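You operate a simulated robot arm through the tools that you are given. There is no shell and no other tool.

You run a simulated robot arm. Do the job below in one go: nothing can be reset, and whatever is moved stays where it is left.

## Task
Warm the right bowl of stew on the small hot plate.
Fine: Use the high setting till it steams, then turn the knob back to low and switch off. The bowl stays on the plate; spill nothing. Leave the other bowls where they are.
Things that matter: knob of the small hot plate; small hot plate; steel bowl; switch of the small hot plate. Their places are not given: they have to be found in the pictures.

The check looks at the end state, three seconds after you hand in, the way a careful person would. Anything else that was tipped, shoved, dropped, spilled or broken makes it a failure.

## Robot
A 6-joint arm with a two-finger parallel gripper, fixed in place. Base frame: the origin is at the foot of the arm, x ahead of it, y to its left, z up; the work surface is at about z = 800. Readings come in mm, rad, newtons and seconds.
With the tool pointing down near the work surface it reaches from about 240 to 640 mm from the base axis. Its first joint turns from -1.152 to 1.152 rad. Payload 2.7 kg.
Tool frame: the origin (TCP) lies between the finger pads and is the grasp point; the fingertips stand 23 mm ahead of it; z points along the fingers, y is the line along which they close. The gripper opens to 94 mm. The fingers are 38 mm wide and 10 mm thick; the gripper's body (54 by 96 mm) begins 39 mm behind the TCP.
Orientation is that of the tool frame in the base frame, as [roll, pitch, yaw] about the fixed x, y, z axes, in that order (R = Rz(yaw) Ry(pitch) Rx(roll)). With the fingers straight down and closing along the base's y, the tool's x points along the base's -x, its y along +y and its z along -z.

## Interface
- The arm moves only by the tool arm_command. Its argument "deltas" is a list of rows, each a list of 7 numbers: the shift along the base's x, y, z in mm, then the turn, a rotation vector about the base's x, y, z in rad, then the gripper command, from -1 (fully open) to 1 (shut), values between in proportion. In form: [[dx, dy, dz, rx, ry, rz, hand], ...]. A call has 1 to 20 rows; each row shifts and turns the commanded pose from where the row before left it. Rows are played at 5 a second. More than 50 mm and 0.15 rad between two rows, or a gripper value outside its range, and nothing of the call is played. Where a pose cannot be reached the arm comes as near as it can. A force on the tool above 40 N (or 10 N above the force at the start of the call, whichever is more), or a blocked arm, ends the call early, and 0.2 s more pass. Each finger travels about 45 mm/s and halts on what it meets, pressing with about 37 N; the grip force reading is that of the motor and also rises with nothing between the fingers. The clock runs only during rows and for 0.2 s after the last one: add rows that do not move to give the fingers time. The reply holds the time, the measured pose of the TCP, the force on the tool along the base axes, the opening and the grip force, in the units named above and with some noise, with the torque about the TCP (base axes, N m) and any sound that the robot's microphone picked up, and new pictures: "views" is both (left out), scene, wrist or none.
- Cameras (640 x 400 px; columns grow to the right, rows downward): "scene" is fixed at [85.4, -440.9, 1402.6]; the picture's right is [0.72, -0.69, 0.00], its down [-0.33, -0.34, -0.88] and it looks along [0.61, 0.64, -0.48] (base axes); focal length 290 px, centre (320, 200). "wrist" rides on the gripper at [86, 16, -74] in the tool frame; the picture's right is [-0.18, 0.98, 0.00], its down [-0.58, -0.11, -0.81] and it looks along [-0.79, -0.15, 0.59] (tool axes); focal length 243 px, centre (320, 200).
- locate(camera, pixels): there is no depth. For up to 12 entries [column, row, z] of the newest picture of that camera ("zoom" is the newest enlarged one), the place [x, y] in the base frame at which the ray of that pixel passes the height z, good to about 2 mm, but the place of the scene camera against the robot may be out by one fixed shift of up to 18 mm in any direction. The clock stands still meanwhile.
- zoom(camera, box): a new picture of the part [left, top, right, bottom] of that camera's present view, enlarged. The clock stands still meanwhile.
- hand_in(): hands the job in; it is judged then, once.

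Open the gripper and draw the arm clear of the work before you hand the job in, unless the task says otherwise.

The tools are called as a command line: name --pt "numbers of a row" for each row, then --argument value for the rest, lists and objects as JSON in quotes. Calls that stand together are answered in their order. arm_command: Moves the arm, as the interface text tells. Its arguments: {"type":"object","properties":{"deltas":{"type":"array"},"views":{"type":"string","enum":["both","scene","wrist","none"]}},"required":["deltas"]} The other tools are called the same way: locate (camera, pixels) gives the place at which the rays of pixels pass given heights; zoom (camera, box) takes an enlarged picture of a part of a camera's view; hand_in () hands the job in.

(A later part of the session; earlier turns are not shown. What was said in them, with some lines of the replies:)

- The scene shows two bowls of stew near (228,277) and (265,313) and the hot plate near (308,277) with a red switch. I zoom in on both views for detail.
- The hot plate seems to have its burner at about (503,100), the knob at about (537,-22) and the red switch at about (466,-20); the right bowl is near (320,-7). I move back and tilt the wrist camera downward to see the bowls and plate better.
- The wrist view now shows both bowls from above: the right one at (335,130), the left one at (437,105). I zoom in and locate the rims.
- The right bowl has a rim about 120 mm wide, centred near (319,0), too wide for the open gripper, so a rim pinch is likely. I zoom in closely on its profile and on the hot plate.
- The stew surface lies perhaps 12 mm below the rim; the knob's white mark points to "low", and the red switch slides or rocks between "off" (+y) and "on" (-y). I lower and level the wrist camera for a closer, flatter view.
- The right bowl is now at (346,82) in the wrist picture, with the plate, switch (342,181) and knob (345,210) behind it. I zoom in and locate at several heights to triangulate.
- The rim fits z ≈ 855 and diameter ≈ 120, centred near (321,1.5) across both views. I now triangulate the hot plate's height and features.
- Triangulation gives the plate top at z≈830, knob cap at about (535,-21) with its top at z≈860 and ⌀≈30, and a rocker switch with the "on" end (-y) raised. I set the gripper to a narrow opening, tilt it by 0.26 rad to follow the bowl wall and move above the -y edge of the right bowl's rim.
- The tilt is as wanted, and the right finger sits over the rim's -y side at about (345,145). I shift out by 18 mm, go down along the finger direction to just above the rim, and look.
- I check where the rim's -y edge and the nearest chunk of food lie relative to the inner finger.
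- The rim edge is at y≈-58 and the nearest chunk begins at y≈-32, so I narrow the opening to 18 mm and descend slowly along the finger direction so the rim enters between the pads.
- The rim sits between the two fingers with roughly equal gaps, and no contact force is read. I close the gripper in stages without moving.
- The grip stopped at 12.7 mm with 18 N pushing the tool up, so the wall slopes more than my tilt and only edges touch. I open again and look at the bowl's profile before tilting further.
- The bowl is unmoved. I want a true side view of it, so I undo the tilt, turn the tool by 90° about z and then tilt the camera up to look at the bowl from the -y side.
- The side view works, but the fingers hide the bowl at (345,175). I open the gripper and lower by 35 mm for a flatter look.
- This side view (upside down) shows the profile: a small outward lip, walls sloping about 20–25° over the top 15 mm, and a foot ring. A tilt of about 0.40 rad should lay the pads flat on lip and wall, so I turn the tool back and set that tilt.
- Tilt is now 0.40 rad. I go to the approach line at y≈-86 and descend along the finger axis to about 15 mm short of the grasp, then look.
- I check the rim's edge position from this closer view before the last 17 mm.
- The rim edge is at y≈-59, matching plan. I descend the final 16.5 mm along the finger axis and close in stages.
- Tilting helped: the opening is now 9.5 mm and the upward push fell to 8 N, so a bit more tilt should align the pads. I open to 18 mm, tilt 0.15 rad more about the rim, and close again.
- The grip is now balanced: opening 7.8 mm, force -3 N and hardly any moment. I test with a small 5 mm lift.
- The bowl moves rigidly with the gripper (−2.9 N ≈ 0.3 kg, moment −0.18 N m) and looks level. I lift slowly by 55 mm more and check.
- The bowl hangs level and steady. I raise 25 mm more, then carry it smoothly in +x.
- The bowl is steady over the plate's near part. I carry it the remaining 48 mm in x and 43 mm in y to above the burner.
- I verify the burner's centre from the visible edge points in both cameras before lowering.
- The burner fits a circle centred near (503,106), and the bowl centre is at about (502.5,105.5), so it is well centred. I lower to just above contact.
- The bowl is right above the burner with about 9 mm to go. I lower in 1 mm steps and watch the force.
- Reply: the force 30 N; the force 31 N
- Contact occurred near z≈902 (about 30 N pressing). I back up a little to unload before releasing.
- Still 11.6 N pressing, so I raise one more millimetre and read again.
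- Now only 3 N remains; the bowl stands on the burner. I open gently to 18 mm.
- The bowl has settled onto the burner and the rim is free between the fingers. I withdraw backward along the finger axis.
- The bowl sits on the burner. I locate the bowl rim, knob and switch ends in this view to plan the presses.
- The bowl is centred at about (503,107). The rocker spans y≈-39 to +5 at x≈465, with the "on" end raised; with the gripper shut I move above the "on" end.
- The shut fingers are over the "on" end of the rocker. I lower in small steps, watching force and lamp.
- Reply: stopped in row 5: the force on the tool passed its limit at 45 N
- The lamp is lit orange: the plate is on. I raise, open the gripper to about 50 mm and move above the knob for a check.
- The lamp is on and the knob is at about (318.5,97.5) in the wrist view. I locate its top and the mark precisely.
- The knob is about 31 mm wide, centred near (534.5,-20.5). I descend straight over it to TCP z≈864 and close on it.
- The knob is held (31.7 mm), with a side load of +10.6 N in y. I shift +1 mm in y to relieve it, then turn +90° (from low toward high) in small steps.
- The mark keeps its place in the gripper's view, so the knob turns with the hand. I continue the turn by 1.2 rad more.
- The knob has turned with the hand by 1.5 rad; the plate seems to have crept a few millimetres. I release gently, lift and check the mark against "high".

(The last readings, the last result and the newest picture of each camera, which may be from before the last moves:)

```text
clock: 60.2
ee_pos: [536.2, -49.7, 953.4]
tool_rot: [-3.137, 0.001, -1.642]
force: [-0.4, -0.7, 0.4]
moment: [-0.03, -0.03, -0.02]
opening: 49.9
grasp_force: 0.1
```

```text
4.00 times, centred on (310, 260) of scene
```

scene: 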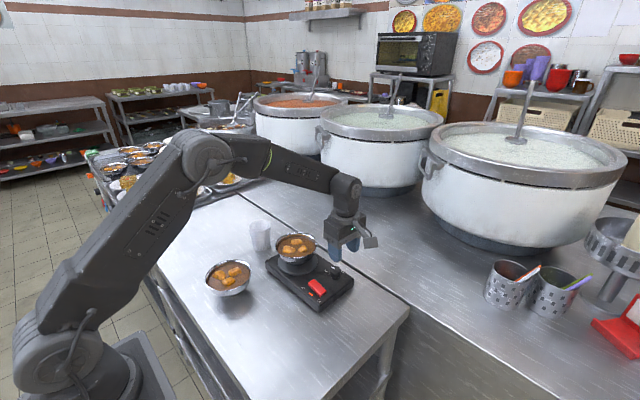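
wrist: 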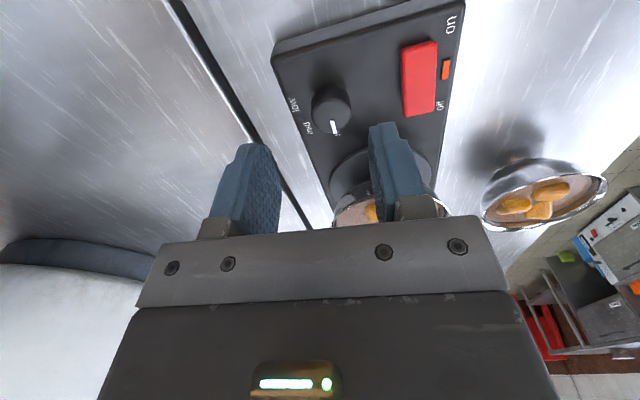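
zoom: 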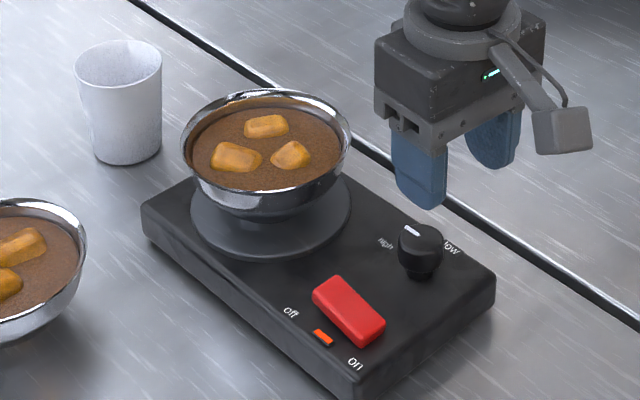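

The mark now points toward "high" and the lamp is lit. I zoom closer on the knob and wait, watching for steam.

zoom --camera "wrist" --box '[280, 70, 370, 160]'

arm_command --pt "0 0 0 0 0 0 -0.06" --pt "0 0 0 0 0 0 -0.06" --pt "0 0 0 0 0 0 -0.06" --pt "0 0 0 0 0 0 -0.06" --pt "0 0 0 0 0 0 -0.06" --pt "0 0 0 0 0 0 -0.06" --pt "0 0 0 0 0 0 -0.06" --pt "0 0 0 0 0 0 -0.06" --pt "0 0 0 0 0 0 -0.06" --pt "0 0 0 0 0 0 -0.06" --views "scene"

zoom --camera "scene" --box '[250, 190, 370, 310]'

```text
4.44 times, centred on (325, 115) of wrist
```

zoom: 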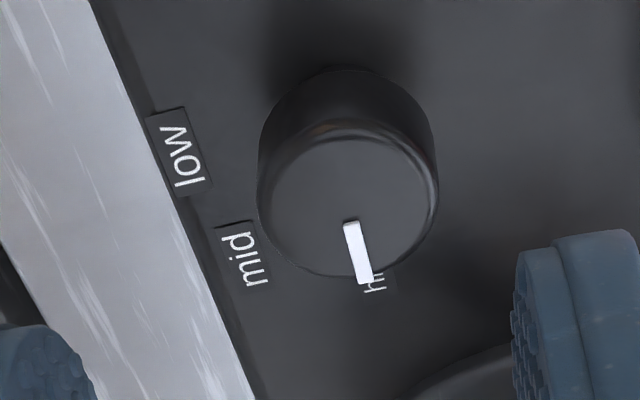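

```text
clock: 62.5
ee_pos: [535.4, -49.3, 952.9]
tool_rot: [-3.139, 0.0, -1.642]
force: [-0.3, -0.6, -0.2]
moment: [-0.02, 0.0, 0.02]
opening: 49.8
grasp_force: 0.1
```

scene: 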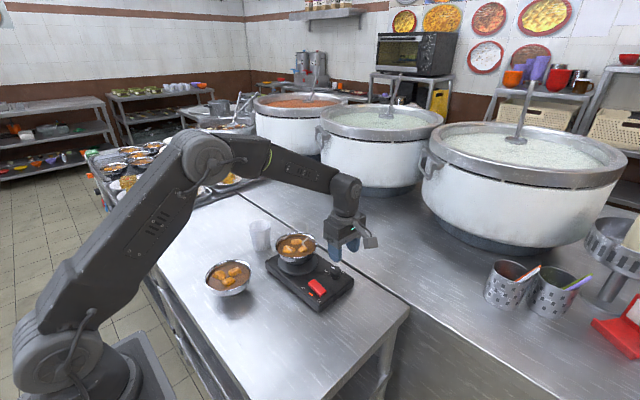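

```text
3.33 times, centred on (310, 250) of scene
```

zoom: 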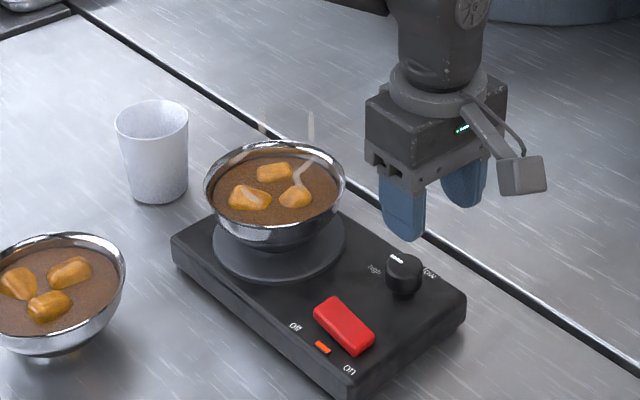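

White wisps of steam are rising from the bowl at (295,225). I locate the knob in its present place to turn it back.

locate --camera "wrist" --pixels '[[331.4, 116.2, 858], [331.4, 116.2, 860], [311.5, 114, 858], [351.5, 114, 858], [403, 60, 842], [436, 60, 842], [402, 110, 842], [437, 48, 842]]'

zoom --camera "scene" --box '[260, 200, 340, 270]'

```text
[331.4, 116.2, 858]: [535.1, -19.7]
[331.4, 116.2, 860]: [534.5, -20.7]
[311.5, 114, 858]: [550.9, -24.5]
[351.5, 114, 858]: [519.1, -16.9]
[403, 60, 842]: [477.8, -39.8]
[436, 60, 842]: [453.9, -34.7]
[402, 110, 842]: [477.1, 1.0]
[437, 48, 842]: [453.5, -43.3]
```

```text
5.71 times, centred on (300, 235) of scene
```

zoom: 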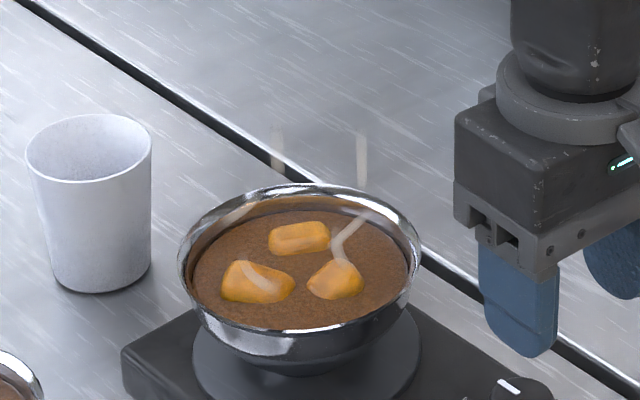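

Steam is clearly visible. The knob is still at about (535,-20.3), so I go down over it again and close.

arm_command --pt "0 14 -10 0 0 0 -0.06" --pt "0 15 -20 0 0 0 -0.06" --pt "0 0 -25 0 0 0 -0.06" --pt "0 0 -20 0 0 0 -0.06" --pt "0 0 -14 0 0 0 -0.06" --pt "0 0 0 0 0 0 0.1" --pt "0 0 0 0 0 0 0.25" --pt "0 0 0 0 0 0 0.4" --pt "0 0 0 0 0 0 0.6" --pt "0 0 0 0 0 0 0.6" --views "both"

```text
clock: 64.7
ee_pos: [534.2, -22.0, 864.2]
tool_rot: [3.139, 0.0, -1.642]
force: [-18.3, 0.5, 6.3]
moment: [0.4, 0.35, -0.06]
opening: 31.1
grasp_force: 37.7
```

scene: 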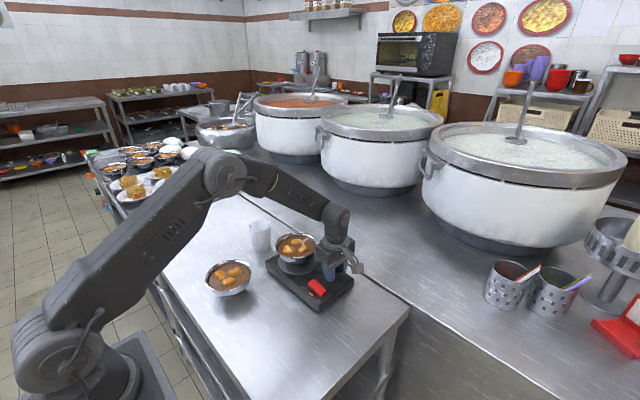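
wrist: 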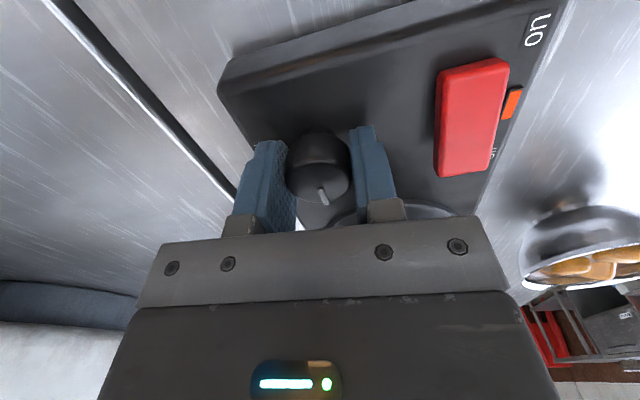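

A -18 N side load in x shows I am about 1 mm too far in +x. I shift -1.2 mm to relieve it and read again.

arm_command --pt "-1.2 0 0 0 0 0 0.6" --pt "0 0 0 0 0 0 0.6" --views "none"

```text
clock: 65.2
ee_pos: [534.0, -21.2, 862.9]
tool_rot: [-3.137, 0.0, -1.643]
force: [3.2, -4.4, -0.4]
moment: [0.47, 0.01, -0.11]
opening: 31.0
grasp_force: 37.3
```

The side loads are small now. I turn the knob back by -1.5 rad to low.

arm_command --pt "0 0 0 0 0 -0.12 0.6" --pt "0 0 0 0 0 -0.12 0.6" --pt "0 0 0 0 0 -0.12 0.6" --pt "0 0 0 0 0 -0.12 0.6" --pt "0 0 0 0 0 -0.12 0.6" --pt "0 0 0 0 0 -0.12 0.6" --pt "0 0 0 0 0 -0.12 0.6" --pt "0 0 0 0 0 -0.12 0.6" --pt "0 0 0 0 0 -0.12 0.6" --pt "0 0 0 0 0 -0.12 0.6" --pt "0 0 0 0 0 -0.12 0.6" --pt "0 0 0 0 0 -0.12 0.6" --pt "0 0 0 0 0 -0.07 0.6" --pt "0 0 0 0 0 0 0.6" --views "both"

zoom --camera "wrist" --box '[220, 20, 460, 220]'

```text
clock: 68.2
ee_pos: [532.0, -20.1, 866.6]
tool_rot: [-3.137, -0.001, 3.13]
force: [1.6, -7.5, -0.1]
moment: [-0.13, -0.23, 0.0]
opening: 31.2
grasp_force: 36.3
```

scene: 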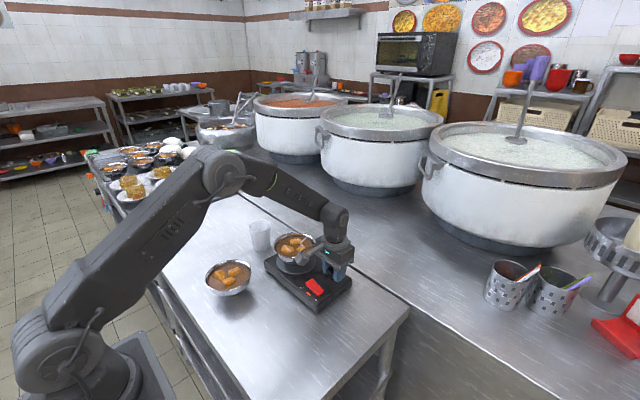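
wrist: 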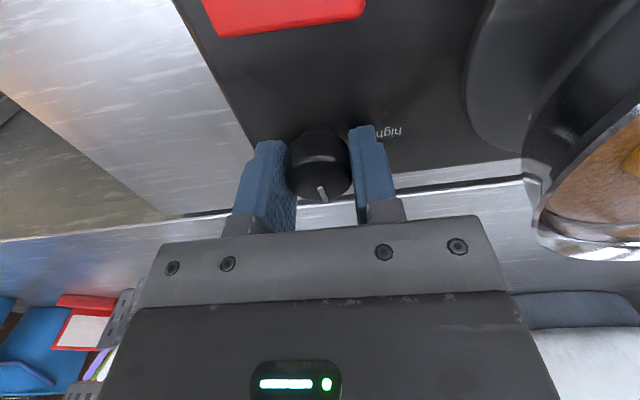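

```text
2.00 times, centred on (340, 120) of wrist
```

zoom: 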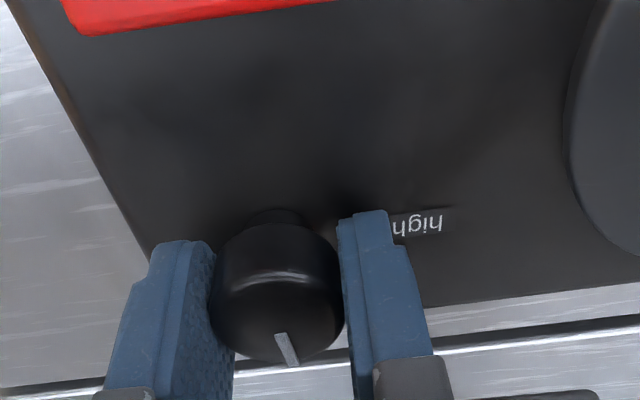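

The knob appears back near "low". I release, lift and move to the switch side while checking the mark.

arm_command --pt "0 0 0 0 0 0 0.2" --pt "0 0 0 0 0 0 0.0" --pt "0 0 0 0 0 0 -0.06" --pt "0 0 20 0 0 0 -0.06" --pt "0 0 25 0 0 0 -0.06" --pt "0 0 20 0 0 0 -0.06" --pt "0 0 0 0 0 0 -0.06" --views "both"

zoom --camera "wrist" --box '[260, 20, 420, 150]'

zoom --camera "scene" --box '[250, 190, 370, 310]'

```text
clock: 69.8
ee_pos: [532.0, -21.1, 929.2]
tool_rot: [-3.138, 0.0, 3.131]
force: [0.8, 0.3, 0.3]
moment: [-0.01, -0.05, -0.05]
opening: 49.7
grasp_force: 0.0
```

scene: 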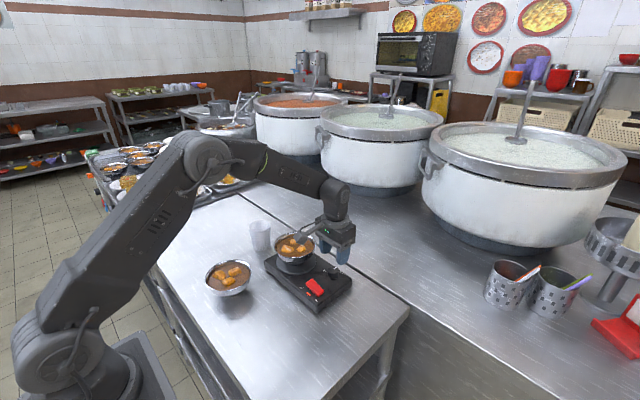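
wrist: 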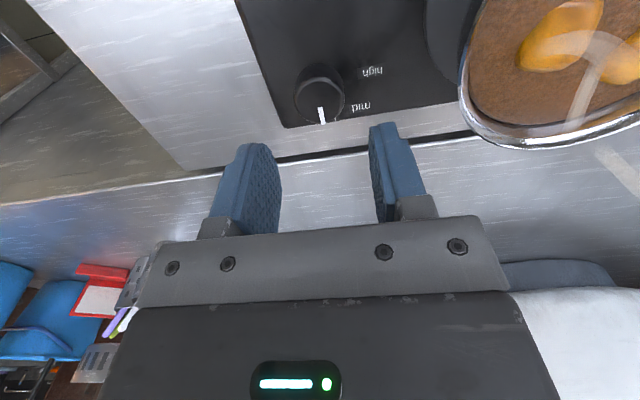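

```text
3.08 times, centred on (340, 85) of wrist
```

zoom: 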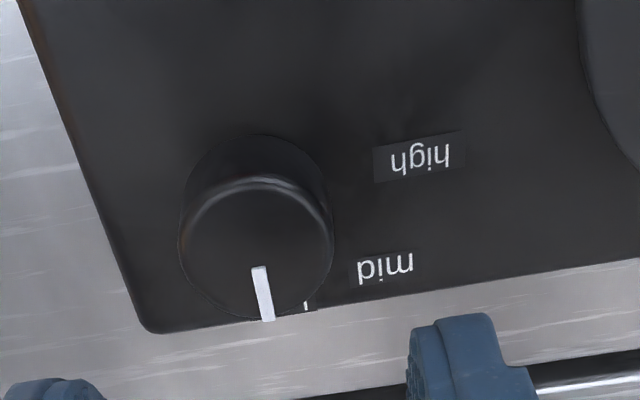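

```text
3.33 times, centred on (310, 250) of scene
```

zoom: 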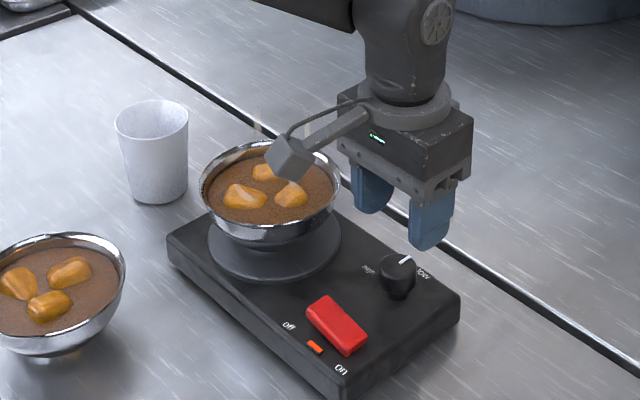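

The mark is back at "low" as at the start. I shut the gripper and move above the "off" end of the rocker (about x 464, y -2).

arm_command --pt "-17 5 0 0 0 0 0.3" --pt "-17 5 0 0 0 0 0.8" --pt "-17 5 0 0 0 0 1" --pt "-17 4 0 0 0 0 1" --pt "0 0 -20 0 0 0 1" --pt "0 0 -20 0 0 0 1" --pt "0 0 0 0 0 0 1" --views "both"

zoom --camera "wrist" --box '[220, 20, 460, 220]'

zoom --camera "scene" --box '[270, 230, 360, 310]'

```text
clock: 71.5
ee_pos: [463.5, -1.3, 889.5]
tool_rot: [-3.139, -0.002, 3.131]
force: [-0.1, 0.1, -0.1]
moment: [0.01, 0.01, 0.0]
opening: 0.0
grasp_force: 37.2
```

scene: 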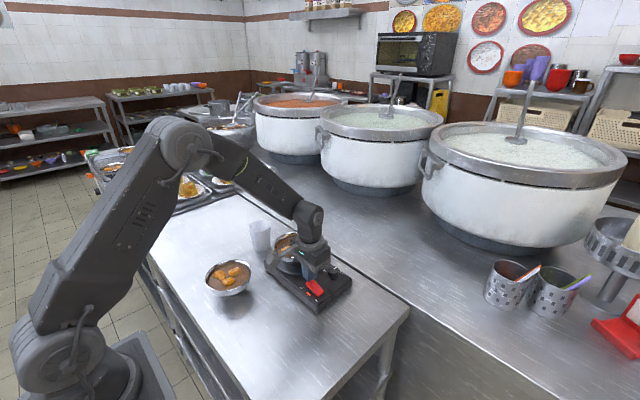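
wrist: 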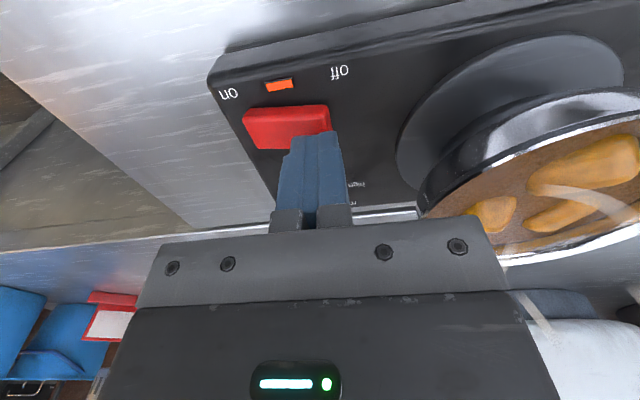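

```text
2.00 times, centred on (340, 120) of wrist
```

zoom: 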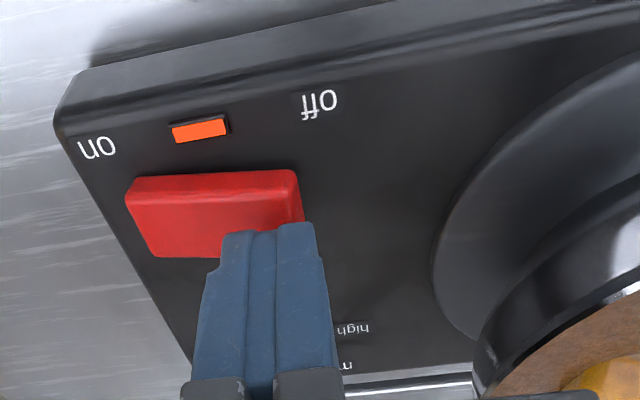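

```text
5.00 times, centred on (315, 270) of scene
```

zoom: 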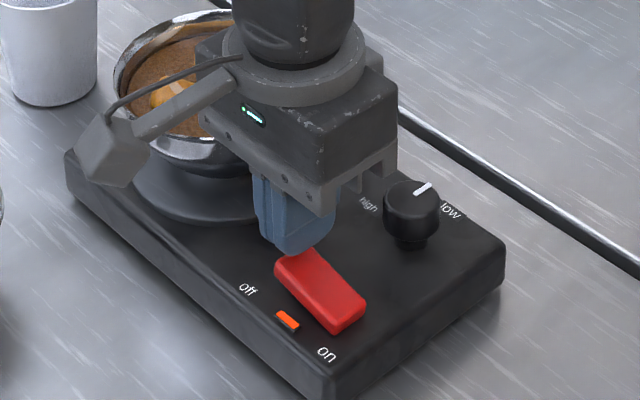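

The shut fingers are over the raised "off" end. I shift 2 mm inward and press down in small steps.

arm_command --pt "-1 -2 -6 0 0 0 1" --pt "0 0 -5 0 0 0 1" --pt "0 0 -3 0 0 0 1" --pt "0 0 -2 0 0 0 1" --pt "0 0 -2 0 0 0 1" --pt "0 0 -1 0 0 0 1" --pt "0 0 0 0 0 0 1" --views "wrist"

```text
clock: 73.0
ee_pos: [462.7, -1.3, 872.9]
tool_rot: [-3.139, 0.001, 3.13]
force: [-5.4, 2.7, 11.5]
moment: [-0.04, 0.13, -0.05]
opening: 0.0
grasp_force: 36.9
stopped in row 7: the force on the tool passed its limit at 42 N (the readings are from after the stop); the commanded pose is now the measured one
```

wrist: 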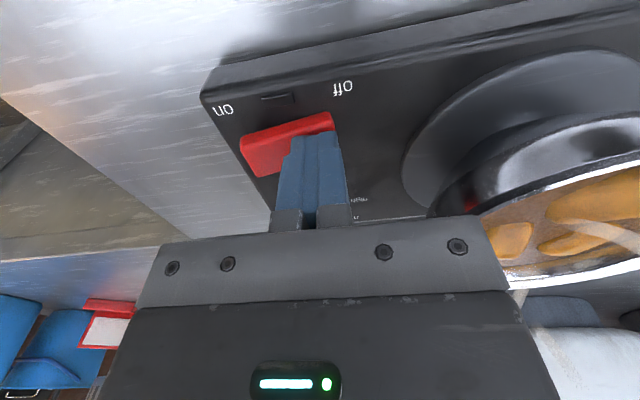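

The lamp at (277,97) has gone dark and the rocker tips to "off". I raise the arm, open the gripper and draw clear for a final check.

arm_command --pt "0 0 15 0 0 0 1" --pt "0 0 30 0 0 0 1" --pt "0 -10 40 0 0 0 1" --pt "-20 -15 40 0 0 0 0.5" --pt "-30 -15 40 0 0 0 0" --pt "-30 -15 40 0 0 0 -0.5" --pt "-20 0 30 0 0 0 -1" --pt "0 0 20 0 0.1 0 -1" --pt "0 0 0 0 0.1 0 -1" --pt "0 0 0 0 0.1 0 -1" --views "both"

zoom --camera "scene" --box '[190, 190, 370, 330]'

zoom --camera "wrist" --box '[240, 30, 560, 220]'

```text
refused: row 5 steps farther than a row can; nothing moved
```

```text
2.86 times, centred on (280, 260) of scene
```

zoom: 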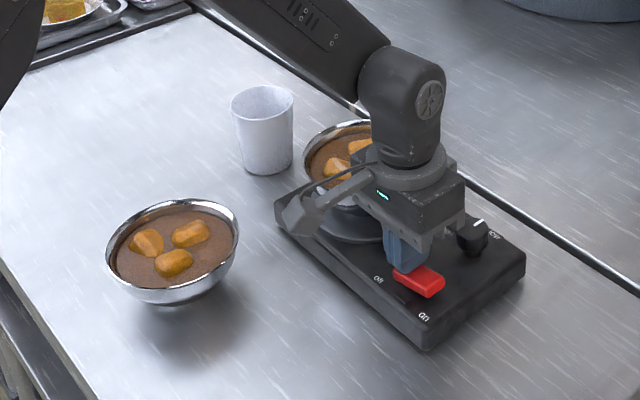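

```text
2.00 times, centred on (400, 125) of wrist
```

zoom: 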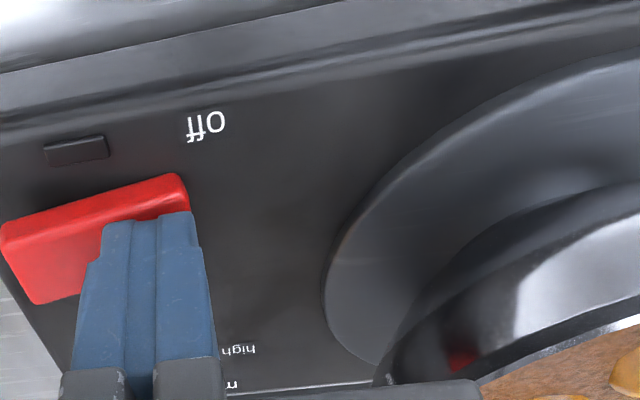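

One row was too long, so nothing moved; the lamp is dark. I repeat the withdrawal with shorter steps.

arm_command --pt "0 0 15 0 0 0 1" --pt "0 0 30 0 0 0 1" --pt "0 -10 35 0 0 0 1" --pt "-20 -10 35 0 0 0 0.5" --pt "-25 -10 35 0 0 0 0" --pt "-25 -10 35 0 0 0 -0.5" --pt "-20 0 30 0 0 0 -1" --pt "0 0 20 0 0.1 0 -1" --pt "0 0 0 0 0.1 0 -1" --pt "0 0 0 0 0.1 0 -1" --views "both"

zoom --camera "scene" --box '[190, 190, 370, 330]'

zoom --camera "wrist" --box '[240, 30, 560, 220]'

```text
clock: 75.2
ee_pos: [372.1, -42.4, 1109.4]
tool_rot: [-3.135, -0.302, 3.13]
force: [-0.2, -1.1, -0.3]
moment: [-0.03, -0.02, 0.01]
opening: 93.9
grasp_force: 0.0
```

scene: 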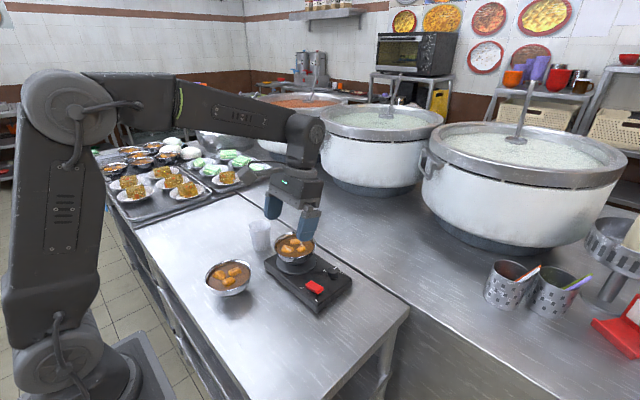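
wrist: 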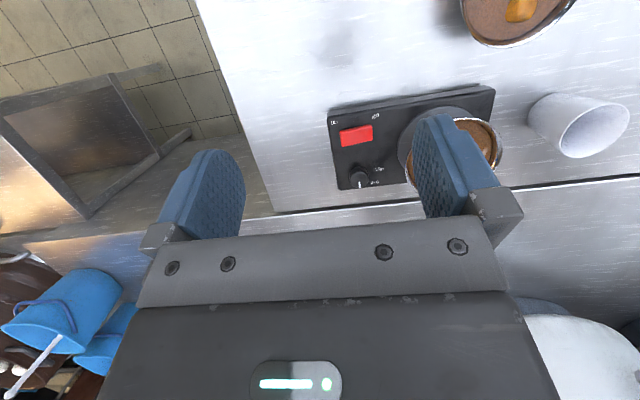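

```text
2.86 times, centred on (280, 260) of scene
```

zoom: 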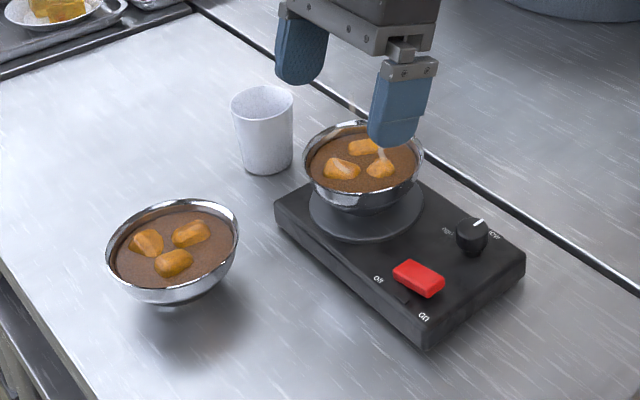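

```text
2.00 times, centred on (400, 125) of wrist
```

zoom: 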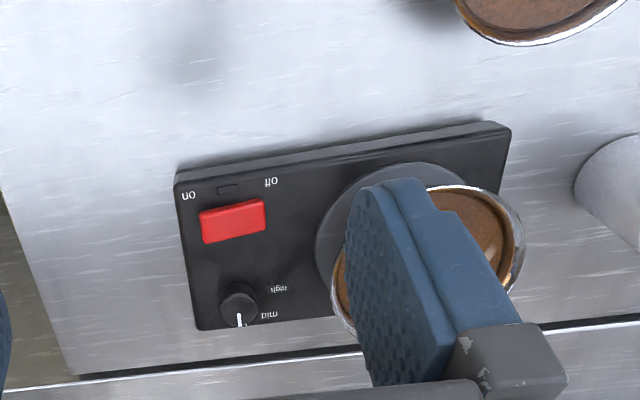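

The bowl stands on the burner, steaming lightly; the knob is at "low", the lamp is dark, and the other bowl and cup are untouched. I draw the arm a little further back before handing in.

arm_command --pt "-15 -15 20 0 -0.1 0 -1" --pt "-15 -15 20 0 -0.1 0 -1" --pt "-15 -15 20 0 -0.1 0 -1" --pt "-10 -10 10 0 0 0 -1" --pt "0 0 0 0 0 0 -1" --views "both"

zoom --camera "scene" --box '[250, 200, 370, 310]'

```text
clock: 76.4
ee_pos: [317.4, -95.7, 1178.3]
tool_rot: [-3.14, 0.002, 3.13]
force: [0.0, -0.9, -0.3]
moment: [-0.03, 0.0, -0.05]
opening: 94.0
grasp_force: 0.0
```

scene: 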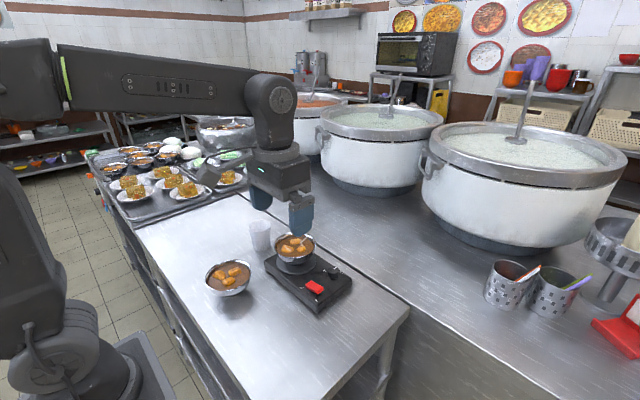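
wrist: 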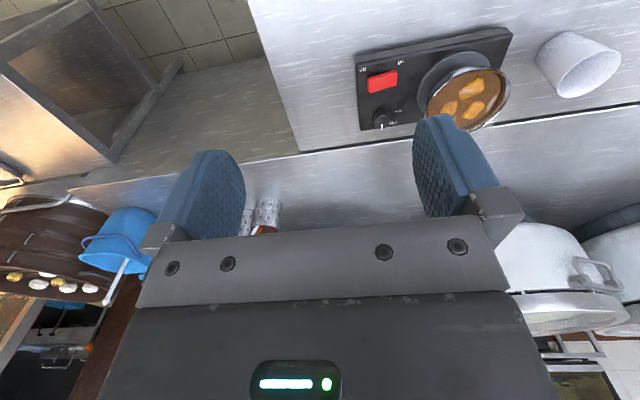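

```text
3.64 times, centred on (310, 255) of scene
```

zoom: 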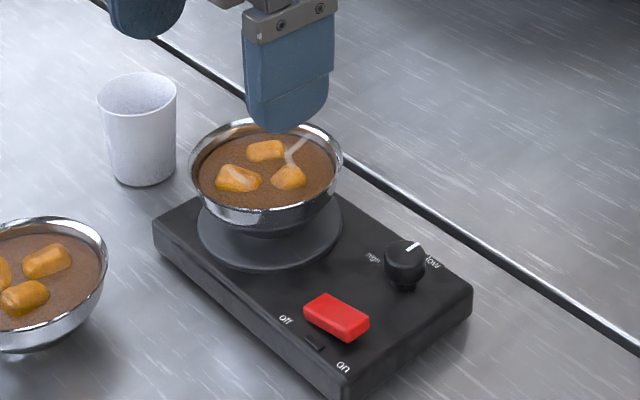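

The bowl is on the plate and steaming, the knob points to low, the switch is off with the lamp dark, and the arm is clear with its gripper open. I hand in.

hand_in

```text
The job is handed in.
```

The right bowl of stew is warmed and standing on the small hot plate, and I have handed the job in; the check's result hasn't come back to me.

- **Heating:** I set the bowl on the burner, switched the plate on and turned the knob to high. Steam showed within about four seconds. I turned the knob back to low and then switched off. The lamp is dark.
- **Bowl and spills:** The bowl is centred on the burner to within a few millimetres. The pictures show no stew spilled.
- **Other things:** The other bowl and the cup are where they were. The hot plate shifted a few millimetres while I turned the knob to high. By the pictures, most of that shift came back when I turned the knob to low.
- **Gripper:** To lift the bowl I pinched its rim, so one finger was inside it, at about the level of the stew.

The arm is drawn back with the gripper open.
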